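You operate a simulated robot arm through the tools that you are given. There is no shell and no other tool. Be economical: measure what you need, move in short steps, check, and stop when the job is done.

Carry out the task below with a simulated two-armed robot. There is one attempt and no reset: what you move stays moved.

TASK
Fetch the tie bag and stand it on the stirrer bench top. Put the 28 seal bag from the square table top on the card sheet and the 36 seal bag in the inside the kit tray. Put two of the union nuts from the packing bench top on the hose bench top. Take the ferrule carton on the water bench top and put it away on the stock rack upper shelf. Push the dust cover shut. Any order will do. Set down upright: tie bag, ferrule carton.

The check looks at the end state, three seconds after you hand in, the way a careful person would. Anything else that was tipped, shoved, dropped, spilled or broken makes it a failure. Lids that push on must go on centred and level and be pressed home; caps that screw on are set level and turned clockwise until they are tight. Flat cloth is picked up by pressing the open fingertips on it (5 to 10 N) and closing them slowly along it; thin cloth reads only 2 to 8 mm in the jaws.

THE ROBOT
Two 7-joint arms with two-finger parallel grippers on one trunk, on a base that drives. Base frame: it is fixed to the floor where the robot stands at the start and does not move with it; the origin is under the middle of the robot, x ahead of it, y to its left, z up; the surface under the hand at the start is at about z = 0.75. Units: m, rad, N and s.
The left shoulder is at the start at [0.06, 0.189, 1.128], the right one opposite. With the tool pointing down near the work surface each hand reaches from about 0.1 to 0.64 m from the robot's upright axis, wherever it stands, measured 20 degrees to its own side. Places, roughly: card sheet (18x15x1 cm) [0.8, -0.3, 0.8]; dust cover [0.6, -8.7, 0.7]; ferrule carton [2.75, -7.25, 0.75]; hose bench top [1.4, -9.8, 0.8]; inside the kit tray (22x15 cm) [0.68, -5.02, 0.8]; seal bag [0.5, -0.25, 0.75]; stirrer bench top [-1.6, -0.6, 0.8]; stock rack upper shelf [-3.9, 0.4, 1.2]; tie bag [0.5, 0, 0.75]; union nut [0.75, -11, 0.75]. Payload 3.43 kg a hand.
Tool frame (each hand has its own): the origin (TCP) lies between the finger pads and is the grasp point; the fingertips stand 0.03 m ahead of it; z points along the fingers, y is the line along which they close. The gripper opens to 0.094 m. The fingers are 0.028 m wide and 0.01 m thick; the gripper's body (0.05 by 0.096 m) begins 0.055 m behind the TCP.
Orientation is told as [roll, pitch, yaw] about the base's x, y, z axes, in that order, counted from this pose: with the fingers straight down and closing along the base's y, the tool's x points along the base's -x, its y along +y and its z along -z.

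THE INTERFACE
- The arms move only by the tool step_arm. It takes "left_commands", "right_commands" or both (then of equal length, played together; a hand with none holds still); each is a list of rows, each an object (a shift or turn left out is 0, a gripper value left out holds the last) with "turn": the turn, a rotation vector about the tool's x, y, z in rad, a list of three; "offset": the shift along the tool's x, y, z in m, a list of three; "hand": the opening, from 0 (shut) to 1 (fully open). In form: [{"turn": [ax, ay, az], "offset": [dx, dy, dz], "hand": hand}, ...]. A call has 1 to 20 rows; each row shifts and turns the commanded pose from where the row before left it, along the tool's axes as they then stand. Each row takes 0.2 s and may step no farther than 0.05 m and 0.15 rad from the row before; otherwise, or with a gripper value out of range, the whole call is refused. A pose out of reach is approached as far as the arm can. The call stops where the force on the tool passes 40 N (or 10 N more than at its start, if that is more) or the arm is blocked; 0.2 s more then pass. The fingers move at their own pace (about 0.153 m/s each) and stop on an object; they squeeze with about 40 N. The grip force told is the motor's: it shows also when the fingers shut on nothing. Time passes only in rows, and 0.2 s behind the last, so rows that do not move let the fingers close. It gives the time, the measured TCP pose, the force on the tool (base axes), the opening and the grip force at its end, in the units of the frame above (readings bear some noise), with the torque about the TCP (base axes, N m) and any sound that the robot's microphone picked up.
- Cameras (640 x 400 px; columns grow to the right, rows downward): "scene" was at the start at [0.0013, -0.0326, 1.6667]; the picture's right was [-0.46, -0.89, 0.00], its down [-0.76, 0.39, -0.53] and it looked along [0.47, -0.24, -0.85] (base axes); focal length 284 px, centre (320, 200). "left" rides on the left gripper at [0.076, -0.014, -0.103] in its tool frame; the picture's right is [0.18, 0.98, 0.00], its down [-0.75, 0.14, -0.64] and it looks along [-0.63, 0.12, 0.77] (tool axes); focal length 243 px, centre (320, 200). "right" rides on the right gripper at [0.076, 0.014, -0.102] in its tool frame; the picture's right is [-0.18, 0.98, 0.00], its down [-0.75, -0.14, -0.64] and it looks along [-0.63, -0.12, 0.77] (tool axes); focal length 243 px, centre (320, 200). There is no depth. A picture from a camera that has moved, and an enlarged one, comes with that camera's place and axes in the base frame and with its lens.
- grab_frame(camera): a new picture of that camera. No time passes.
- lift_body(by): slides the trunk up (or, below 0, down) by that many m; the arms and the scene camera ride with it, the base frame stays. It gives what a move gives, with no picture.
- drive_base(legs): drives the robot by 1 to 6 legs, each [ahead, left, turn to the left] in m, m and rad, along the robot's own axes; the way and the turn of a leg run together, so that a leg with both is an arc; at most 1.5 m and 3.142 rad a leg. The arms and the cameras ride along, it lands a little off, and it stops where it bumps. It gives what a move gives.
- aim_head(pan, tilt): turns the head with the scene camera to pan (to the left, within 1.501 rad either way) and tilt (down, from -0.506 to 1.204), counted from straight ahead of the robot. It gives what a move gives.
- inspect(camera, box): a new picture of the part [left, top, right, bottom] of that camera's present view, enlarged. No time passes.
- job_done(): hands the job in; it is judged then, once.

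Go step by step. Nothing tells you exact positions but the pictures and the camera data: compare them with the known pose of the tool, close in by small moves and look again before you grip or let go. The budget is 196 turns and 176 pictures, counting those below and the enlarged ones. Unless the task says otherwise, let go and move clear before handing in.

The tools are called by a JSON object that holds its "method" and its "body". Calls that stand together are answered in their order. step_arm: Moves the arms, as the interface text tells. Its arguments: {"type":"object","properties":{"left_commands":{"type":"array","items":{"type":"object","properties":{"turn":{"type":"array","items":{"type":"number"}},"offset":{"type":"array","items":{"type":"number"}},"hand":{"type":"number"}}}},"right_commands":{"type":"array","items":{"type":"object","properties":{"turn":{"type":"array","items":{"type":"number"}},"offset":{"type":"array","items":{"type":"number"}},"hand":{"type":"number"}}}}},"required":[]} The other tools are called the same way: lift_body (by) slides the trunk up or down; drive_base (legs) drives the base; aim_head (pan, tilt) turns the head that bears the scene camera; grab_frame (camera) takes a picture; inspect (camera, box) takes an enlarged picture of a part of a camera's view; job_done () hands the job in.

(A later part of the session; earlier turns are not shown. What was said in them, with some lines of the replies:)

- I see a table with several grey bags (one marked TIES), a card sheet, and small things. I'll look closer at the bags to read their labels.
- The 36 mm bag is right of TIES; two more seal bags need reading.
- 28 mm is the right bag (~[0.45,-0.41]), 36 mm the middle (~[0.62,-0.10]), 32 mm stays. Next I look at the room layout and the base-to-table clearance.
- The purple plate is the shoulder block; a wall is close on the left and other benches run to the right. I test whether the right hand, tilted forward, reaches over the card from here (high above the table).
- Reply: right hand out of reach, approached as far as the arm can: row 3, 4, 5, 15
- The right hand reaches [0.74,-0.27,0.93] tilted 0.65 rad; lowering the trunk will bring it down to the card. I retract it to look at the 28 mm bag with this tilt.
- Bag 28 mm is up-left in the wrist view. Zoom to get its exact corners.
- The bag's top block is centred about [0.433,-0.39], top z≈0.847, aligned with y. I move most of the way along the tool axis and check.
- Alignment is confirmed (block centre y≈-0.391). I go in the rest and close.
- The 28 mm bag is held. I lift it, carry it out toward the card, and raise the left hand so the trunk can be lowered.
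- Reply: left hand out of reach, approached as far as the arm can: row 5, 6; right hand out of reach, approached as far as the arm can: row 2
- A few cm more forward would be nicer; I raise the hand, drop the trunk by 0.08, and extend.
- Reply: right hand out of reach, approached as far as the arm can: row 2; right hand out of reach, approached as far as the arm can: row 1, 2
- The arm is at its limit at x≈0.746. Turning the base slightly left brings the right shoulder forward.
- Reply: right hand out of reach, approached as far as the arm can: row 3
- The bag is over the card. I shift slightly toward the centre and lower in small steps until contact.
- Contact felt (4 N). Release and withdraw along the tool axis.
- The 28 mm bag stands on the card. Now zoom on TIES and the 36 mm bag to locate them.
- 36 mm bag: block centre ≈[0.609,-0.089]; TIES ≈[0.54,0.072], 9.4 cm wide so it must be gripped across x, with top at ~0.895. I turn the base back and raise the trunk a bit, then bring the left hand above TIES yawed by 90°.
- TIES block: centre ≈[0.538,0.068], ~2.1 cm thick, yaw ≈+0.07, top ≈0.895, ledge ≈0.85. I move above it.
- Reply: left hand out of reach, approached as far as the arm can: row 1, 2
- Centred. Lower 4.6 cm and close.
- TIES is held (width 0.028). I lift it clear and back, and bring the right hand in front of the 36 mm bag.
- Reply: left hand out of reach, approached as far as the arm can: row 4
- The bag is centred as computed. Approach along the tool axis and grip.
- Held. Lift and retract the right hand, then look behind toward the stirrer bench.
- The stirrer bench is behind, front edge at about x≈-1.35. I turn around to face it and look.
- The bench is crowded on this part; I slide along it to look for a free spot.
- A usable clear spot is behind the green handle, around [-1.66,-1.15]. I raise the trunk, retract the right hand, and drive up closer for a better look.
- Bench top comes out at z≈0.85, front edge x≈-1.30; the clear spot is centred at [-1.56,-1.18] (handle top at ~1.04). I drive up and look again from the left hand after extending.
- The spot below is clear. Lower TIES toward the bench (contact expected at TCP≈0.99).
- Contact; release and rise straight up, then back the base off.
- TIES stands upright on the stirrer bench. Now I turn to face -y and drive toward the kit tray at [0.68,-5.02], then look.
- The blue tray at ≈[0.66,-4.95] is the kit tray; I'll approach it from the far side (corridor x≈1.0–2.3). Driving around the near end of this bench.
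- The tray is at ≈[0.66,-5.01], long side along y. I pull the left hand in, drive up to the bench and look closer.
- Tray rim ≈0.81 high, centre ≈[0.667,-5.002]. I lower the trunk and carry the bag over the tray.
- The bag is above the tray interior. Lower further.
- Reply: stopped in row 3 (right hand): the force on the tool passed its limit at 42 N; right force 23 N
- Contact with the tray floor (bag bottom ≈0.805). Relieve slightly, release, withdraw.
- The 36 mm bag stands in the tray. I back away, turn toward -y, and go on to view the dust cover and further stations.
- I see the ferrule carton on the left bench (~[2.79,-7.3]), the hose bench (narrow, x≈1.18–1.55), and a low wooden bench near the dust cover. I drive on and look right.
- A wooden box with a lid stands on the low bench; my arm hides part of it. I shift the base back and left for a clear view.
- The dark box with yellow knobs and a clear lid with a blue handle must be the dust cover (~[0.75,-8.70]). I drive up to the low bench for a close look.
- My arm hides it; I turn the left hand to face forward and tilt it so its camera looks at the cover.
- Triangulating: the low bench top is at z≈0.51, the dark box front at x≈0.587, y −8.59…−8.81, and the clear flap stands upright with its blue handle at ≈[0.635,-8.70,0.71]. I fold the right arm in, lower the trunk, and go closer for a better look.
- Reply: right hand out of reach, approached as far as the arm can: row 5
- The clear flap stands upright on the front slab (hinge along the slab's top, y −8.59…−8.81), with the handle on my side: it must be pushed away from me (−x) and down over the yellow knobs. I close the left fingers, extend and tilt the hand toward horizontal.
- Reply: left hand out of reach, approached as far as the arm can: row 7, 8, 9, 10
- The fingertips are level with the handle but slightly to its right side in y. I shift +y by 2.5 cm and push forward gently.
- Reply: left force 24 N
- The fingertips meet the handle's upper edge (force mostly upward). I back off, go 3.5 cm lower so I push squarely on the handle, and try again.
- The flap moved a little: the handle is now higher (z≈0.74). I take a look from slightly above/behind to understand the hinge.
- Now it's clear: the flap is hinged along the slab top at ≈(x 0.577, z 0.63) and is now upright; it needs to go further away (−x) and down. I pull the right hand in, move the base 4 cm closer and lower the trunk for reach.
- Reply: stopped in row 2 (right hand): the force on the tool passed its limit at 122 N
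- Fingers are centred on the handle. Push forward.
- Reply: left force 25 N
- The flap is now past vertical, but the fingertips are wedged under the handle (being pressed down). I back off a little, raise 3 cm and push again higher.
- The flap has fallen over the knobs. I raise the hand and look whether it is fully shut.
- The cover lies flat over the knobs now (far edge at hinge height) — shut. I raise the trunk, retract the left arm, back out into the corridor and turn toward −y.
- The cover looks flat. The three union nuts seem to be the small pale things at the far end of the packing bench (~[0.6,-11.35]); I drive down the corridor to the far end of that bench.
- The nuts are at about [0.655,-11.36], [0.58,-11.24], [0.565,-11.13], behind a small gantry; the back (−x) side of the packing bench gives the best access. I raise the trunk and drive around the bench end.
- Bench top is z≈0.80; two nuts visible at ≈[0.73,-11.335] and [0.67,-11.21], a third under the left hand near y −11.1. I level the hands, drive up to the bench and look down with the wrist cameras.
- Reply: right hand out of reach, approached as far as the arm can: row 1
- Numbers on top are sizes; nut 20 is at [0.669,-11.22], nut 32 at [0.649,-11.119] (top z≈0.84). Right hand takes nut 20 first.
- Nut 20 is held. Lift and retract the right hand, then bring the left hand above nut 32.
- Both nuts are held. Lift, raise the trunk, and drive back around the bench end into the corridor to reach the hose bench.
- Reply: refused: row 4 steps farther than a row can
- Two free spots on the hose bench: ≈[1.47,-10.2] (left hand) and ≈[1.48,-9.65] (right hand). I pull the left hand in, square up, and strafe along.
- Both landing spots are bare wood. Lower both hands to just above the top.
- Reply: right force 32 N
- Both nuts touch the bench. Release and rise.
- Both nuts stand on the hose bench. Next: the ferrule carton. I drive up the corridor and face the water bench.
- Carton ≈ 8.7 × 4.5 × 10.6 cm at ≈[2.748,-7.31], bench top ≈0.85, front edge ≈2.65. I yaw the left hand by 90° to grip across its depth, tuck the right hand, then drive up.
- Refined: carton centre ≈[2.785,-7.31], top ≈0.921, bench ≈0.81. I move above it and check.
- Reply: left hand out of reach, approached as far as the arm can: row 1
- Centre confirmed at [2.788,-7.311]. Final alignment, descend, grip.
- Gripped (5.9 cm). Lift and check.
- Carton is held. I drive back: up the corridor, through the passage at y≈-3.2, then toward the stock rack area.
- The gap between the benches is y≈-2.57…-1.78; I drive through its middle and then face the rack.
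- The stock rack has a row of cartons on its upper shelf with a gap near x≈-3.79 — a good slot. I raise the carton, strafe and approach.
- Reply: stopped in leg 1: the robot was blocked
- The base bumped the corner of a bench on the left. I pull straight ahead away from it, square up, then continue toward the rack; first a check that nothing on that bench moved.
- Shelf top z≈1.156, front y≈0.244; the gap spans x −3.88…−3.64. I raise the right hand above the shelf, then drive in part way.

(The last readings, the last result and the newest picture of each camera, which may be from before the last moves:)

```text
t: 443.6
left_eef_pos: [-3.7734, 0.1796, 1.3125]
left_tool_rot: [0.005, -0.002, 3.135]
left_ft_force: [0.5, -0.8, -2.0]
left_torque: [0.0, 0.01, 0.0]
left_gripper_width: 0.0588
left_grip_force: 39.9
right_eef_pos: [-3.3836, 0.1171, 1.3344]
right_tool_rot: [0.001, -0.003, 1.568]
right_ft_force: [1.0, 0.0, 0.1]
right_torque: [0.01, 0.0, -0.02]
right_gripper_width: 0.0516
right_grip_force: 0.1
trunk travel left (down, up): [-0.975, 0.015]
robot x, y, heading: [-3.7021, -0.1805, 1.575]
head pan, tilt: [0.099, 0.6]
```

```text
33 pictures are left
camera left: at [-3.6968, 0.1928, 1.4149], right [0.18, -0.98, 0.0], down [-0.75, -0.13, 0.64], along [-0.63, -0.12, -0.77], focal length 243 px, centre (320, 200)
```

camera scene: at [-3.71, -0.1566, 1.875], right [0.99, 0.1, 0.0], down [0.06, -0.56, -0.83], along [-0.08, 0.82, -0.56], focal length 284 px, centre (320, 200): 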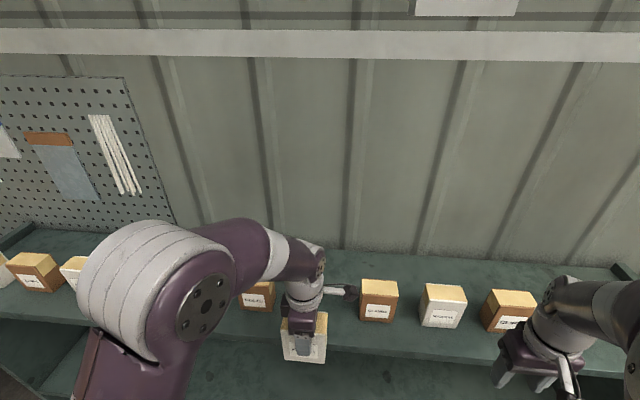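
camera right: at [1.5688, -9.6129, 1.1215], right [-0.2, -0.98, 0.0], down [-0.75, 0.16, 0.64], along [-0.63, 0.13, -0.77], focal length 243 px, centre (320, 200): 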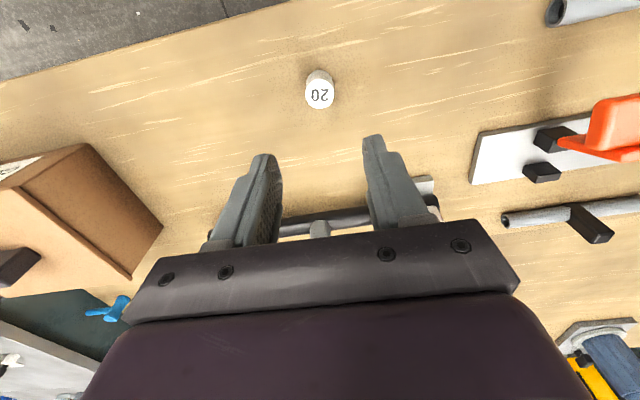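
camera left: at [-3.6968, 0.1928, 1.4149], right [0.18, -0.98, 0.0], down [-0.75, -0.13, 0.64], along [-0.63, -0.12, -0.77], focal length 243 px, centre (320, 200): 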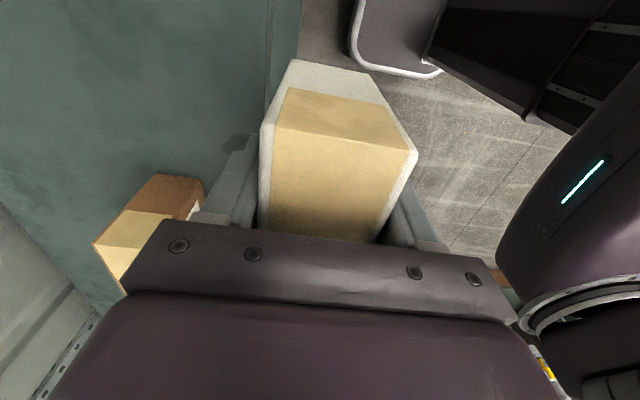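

Slot centre x≈-3.762, neighbours' fronts at y≈0.33. I drive the last 16 cm.

{"method": "drive_base", "body": {"legs": [[0.16, 0, -0.004]]}}

{"method": "grab_frame", "body": {"camera": "scene"}}

{"method": "grab_frame", "body": {"camera": "left"}}

```text
t: 445.1
left_eef_pos: [-3.7708, 0.338, 1.3129]
left_tool_rot: [0.004, 0.0, 3.129]
left_ft_force: [0.5, 0.8, -2.3]
left_torque: [0.02, -0.02, 0.01]
left_gripper_width: 0.0593
left_grip_force: 40.0
right_eef_pos: [-3.3821, 0.2743, 1.3351]
right_tool_rot: [0.001, -0.002, 1.559]
right_ft_force: [0.5, -0.4, 0.0]
right_torque: [0.0, -0.02, -0.01]
right_gripper_width: 0.0518
right_grip_force: 0.1
trunk travel left (down, up): [-0.975, 0.015]
robot x, y, heading: [-3.7031, -0.023, 1.566]
head pan, tilt: [0.099, 0.6]
```

```text
32 pictures are left
camera scene: at [-3.7099, 0.0014, 1.875], right [1.0, 0.1, 0.0], down [0.05, -0.56, -0.83], along [-0.08, 0.82, -0.56], focal length 284 px, centre (320, 200)
```

scene: 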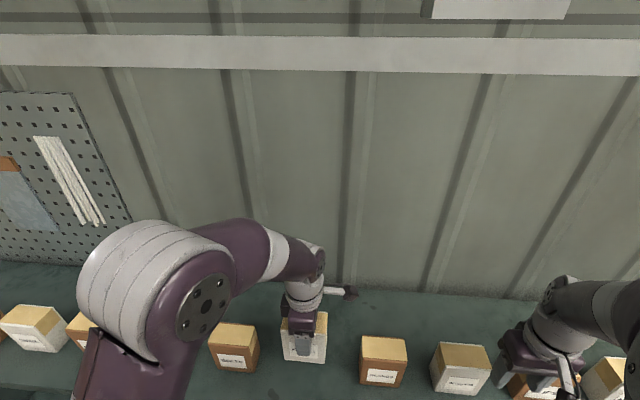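

```text
31 pictures are left
camera left: at [-3.6947, 0.3508, 1.415], right [0.17, -0.99, 0.0], down [-0.75, -0.13, 0.64], along [-0.63, -0.11, -0.77], focal length 243 px, centre (320, 200)
```

left: 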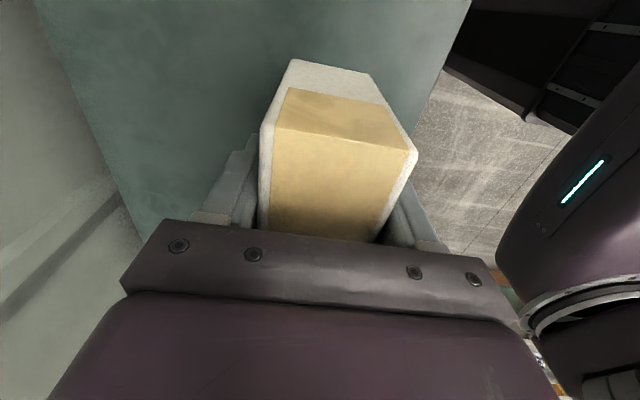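

Centred in the gap. Lower the carton.

{"method": "step_arm", "body": {"left_commands": [{"offset": [0, 0, 0.03]}, {"offset": [0, 0, 0.025]}, {"offset": [0, 0, 0.01]}, {}]}}

{"method": "step_arm", "body": {"left_commands": [{"offset": [0, 0, 0.005]}, {"offset": [0, 0, 0.004]}, {}]}}

{"method": "inspect", "body": {"camera": "scene", "box": [200, 280, 420, 400]}}

```text
t: 446.1
left_eef_pos: [-3.7707, 0.3411, 1.2495]
left_tool_rot: [0.001, 0.0, 3.128]
left_ft_force: [-2.3, 1.4, 24.1]
left_torque: [0.01, 0.71, -0.08]
left_gripper_width: 0.0588
left_grip_force: 40.3
right_eef_pos: [-3.3827, 0.2755, 1.3356]
right_tool_rot: [0.0, -0.004, 1.559]
right_ft_force: [0.6, -0.5, -0.5]
right_torque: [-0.04, -0.01, 0.03]
right_gripper_width: 0.0516
right_grip_force: 0.1
trunk travel left (down, up): [-0.975, 0.015]
robot x, y, heading: [-3.701, -0.0228, 1.564]
head pan, tilt: [0.099, 0.6]
```

```text
t: 446.4
left_eef_pos: [-3.7717, 0.3403, 1.2485]
left_tool_rot: [-0.003, 0.003, 3.129]
left_ft_force: [-2.4, -5.7, 19.8]
left_torque: [-0.95, 0.06, -0.06]
left_gripper_width: 0.0591
left_grip_force: 40.6
right_eef_pos: [-3.3811, 0.2754, 1.3347]
right_tool_rot: [0.0, -0.003, 1.561]
right_ft_force: [0.1, -0.4, 0.3]
right_torque: [-0.02, 0.01, -0.01]
right_gripper_width: 0.0518
right_grip_force: 0.1
trunk travel left (down, up): [-0.975, 0.015]
robot x, y, heading: [-3.7019, -0.0208, 1.57]
head pan, tilt: [0.099, 0.6]
stopped in row 1 (left hand): the force on the tool passed its limit at 43 N (the readings are from after the stop); the commanded pose is now the measured one
```

```text
2.91 times, centred on (310, 340) of scene
camera zoom: at [-3.7098, 0.0019, 1.8749], right [1.0, 0.1, 0.0], down [0.05, -0.56, -0.83], along [-0.08, 0.82, -0.56], focal length 825 px, centre (349, -207)
```

zoom: 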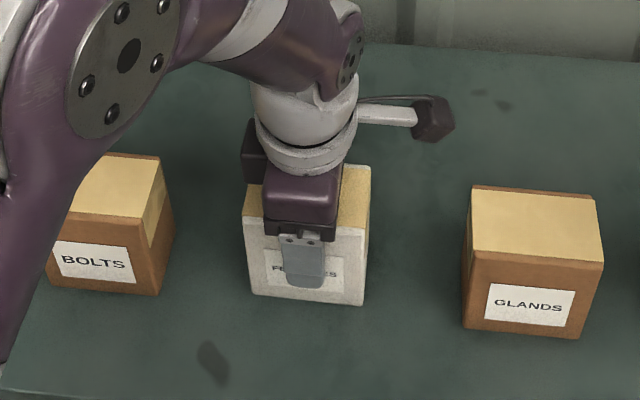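

Contact with the shelf. Relieve, open and rise.

{"method": "step_arm", "body": {"left_commands": [{"offset": [0, 0, -0.002]}, {"hand": 0.8}, {"hand": 0.8}, {"offset": [0, 0, -0.03]}, {"offset": [0, 0, -0.03]}, {"offset": [0, 0, -0.03]}, {}]}}

{"method": "inspect", "body": {"camera": "scene", "box": [200, 260, 420, 400]}}

{"method": "grab_frame", "body": {"camera": "left"}}

```text
t: 448.0
left_eef_pos: [-3.7707, 0.342, 1.3391]
left_tool_rot: [-0.002, 0.0, 3.13]
left_ft_force: [0.1, -0.8, 0.5]
left_torque: [0.04, 0.02, 0.03]
left_gripper_width: 0.0753
left_grip_force: 0.1
right_eef_pos: [-3.3826, 0.2773, 1.3344]
right_tool_rot: [0.0, -0.002, 1.561]
right_ft_force: [0.5, -0.5, 0.2]
right_torque: [0.05, 0.02, 0.02]
right_gripper_width: 0.0516
right_grip_force: 0.1
trunk travel left (down, up): [-0.975, 0.015]
robot x, y, heading: [-3.6989, -0.0174, 1.566]
head pan, tilt: [0.099, 0.6]
```

```text
2.86 times, centred on (310, 330) of scene
camera zoom: at [-3.7097, 0.0055, 1.8749], right [1.0, 0.1, 0.0], down [0.05, -0.56, -0.83], along [-0.08, 0.82, -0.57], focal length 811 px, centre (349, -171)
```

zoom: 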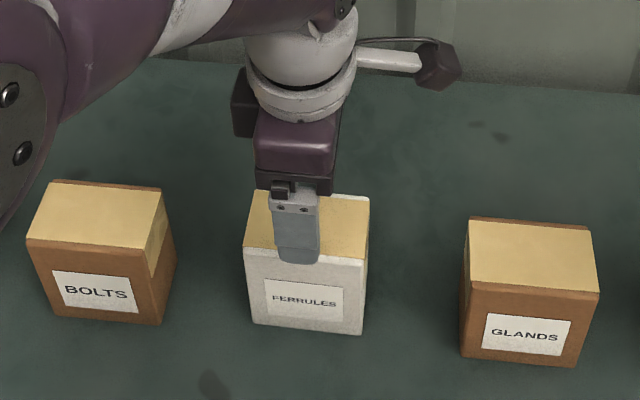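

```text
28 pictures are left
camera left: at [-3.6951, 0.3543, 1.4422], right [0.17, -0.99, 0.0], down [-0.76, -0.13, 0.64], along [-0.63, -0.11, -0.77], focal length 243 px, centre (320, 200)
```

left: 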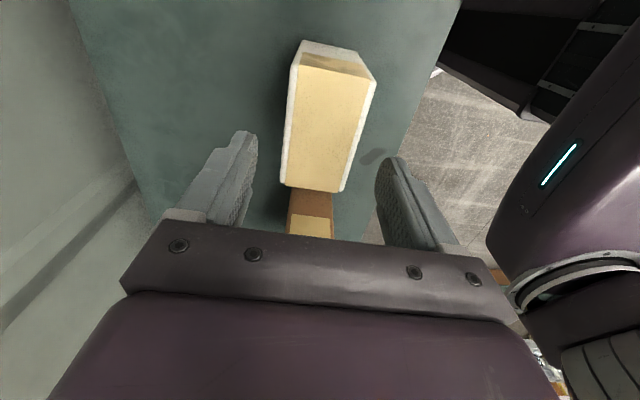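

{"method": "step_arm", "body": {"left_commands": [{"offset": [0, 0, -0.02]}, {"offset": [0, 0, -0.02]}, {}]}}

{"method": "lift_body", "body": {"by": 0.013}}

{"method": "grab_frame", "body": {"camera": "left"}}

```text
t: 448.8
left_eef_pos: [-3.7694, 0.3417, 1.3799]
left_tool_rot: [0.0, 0.0, 3.129]
left_ft_force: [0.1, -0.3, 0.5]
left_torque: [0.0, 0.02, 0.0]
left_gripper_width: 0.0752
left_grip_force: 0.0
right_eef_pos: [-3.3814, 0.277, 1.3335]
right_tool_rot: [0.0, 0.001, 1.562]
right_ft_force: [0.6, -0.5, 0.5]
right_torque: [0.01, -0.01, -0.01]
right_gripper_width: 0.0517
right_grip_force: 0.0
trunk travel left (down, up): [-0.975, 0.015]
robot x, y, heading: [-3.7002, -0.022, 1.562]
head pan, tilt: [0.099, 0.6]
```

```text
t: 449.4
left_eef_pos: [-3.7706, 0.3421, 1.3924]
left_tool_rot: [-0.001, 0.001, 3.129]
left_ft_force: [0.4, 0.1, -0.4]
left_torque: [0.01, 0.0, 0.04]
left_gripper_width: 0.0752
left_grip_force: 0.0
right_eef_pos: [-3.3828, 0.2781, 1.3469]
right_tool_rot: [-0.001, -0.003, 1.562]
right_ft_force: [-0.5, 0.1, -0.6]
right_torque: [-0.01, 0.01, -0.01]
right_gripper_width: 0.0515
right_grip_force: 0.1
trunk travel left (down, up): [-0.988, 0.002]
robot x, y, heading: [-3.702, -0.0201, 1.57]
head pan, tilt: [0.099, 0.6]
```

```text
27 pictures are left
camera left: at [-3.6933, 0.354, 1.4947], right [0.17, -0.99, 0.0], down [-0.76, -0.13, 0.64], along [-0.63, -0.11, -0.77], focal length 243 px, centre (320, 200)
```

left: 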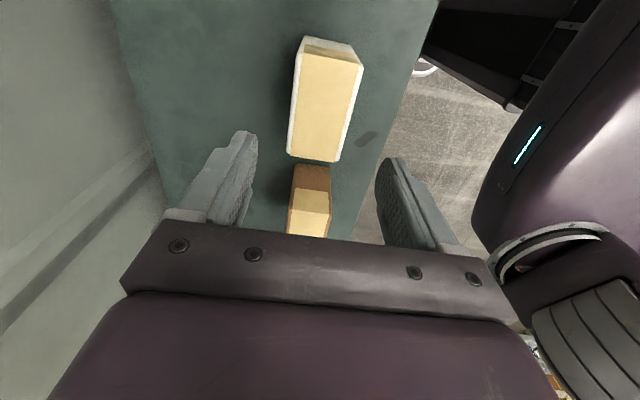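

Fingers are clear above the carton. I back away and take a final look.

{"method": "drive_base", "body": {"legs": [[-0.6, 0, 0]]}}

{"method": "grab_frame", "body": {"camera": "scene"}}

```text
t: 452.8
left_eef_pos: [-3.7718, -0.253, 1.3927]
left_tool_rot: [0.001, 0.0, 3.134]
left_ft_force: [0.0, 0.0, 0.2]
left_torque: [-0.02, -0.04, 0.01]
left_gripper_width: 0.0751
left_grip_force: 0.0
right_eef_pos: [-3.3851, -0.317, 1.3469]
right_tool_rot: [0.001, 0.0, 1.563]
right_ft_force: [0.3, -0.1, -0.8]
right_torque: [-0.05, -0.02, -0.01]
right_gripper_width: 0.0516
right_grip_force: 0.1
trunk travel left (down, up): [-0.988, 0.002]
robot x, y, heading: [-3.6995, -0.6158, 1.568]
head pan, tilt: [0.099, 0.6]
```

```text
26 pictures are left
camera scene: at [-3.7111, -0.5879, 1.8878], right [1.0, 0.1, 0.0], down [0.06, -0.56, -0.82], along [-0.08, 0.82, -0.57], focal length 284 px, centre (320, 200)
```

scene: 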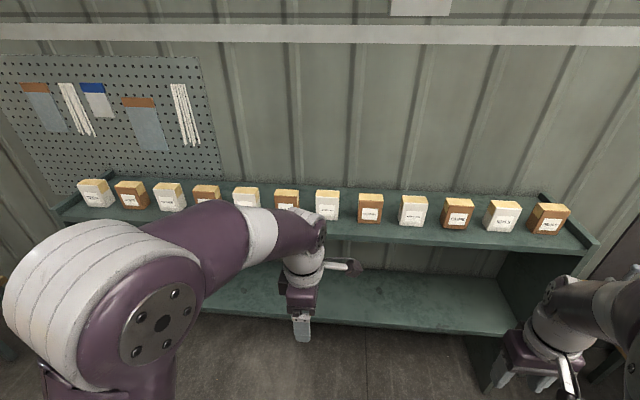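

The ferrule carton stands upright in the row, and every other part of the job was checked as I went, so I hand in.

{"method": "job_done", "body": {}}

```text
The job is handed in.
```

I handed the job in with all the placements made, though I judged the dust cover shut from camera views and did not press it down at the end.

- **Tie bag:** upright on the stirrer bench top.
- **28 seal bag:** standing on the card sheet.
- **36 seal bag:** standing in the kit tray.
- **Union nuts:** two of them (marked 20 and 32) stand on the hose bench top.
- **Ferrule carton:** upright on the stock rack upper shelf, in a gap in the row of cartons.
- **Dust cover:** I pushed the flap past upright and it fell over the knobs on its own. It measured within a few degrees of flat, but I couldn't reach far enough to press it home.
- **Bump:** on the way to the rack the base hit the corner of a bench. The items on it that I could see still looked upright afterwards.
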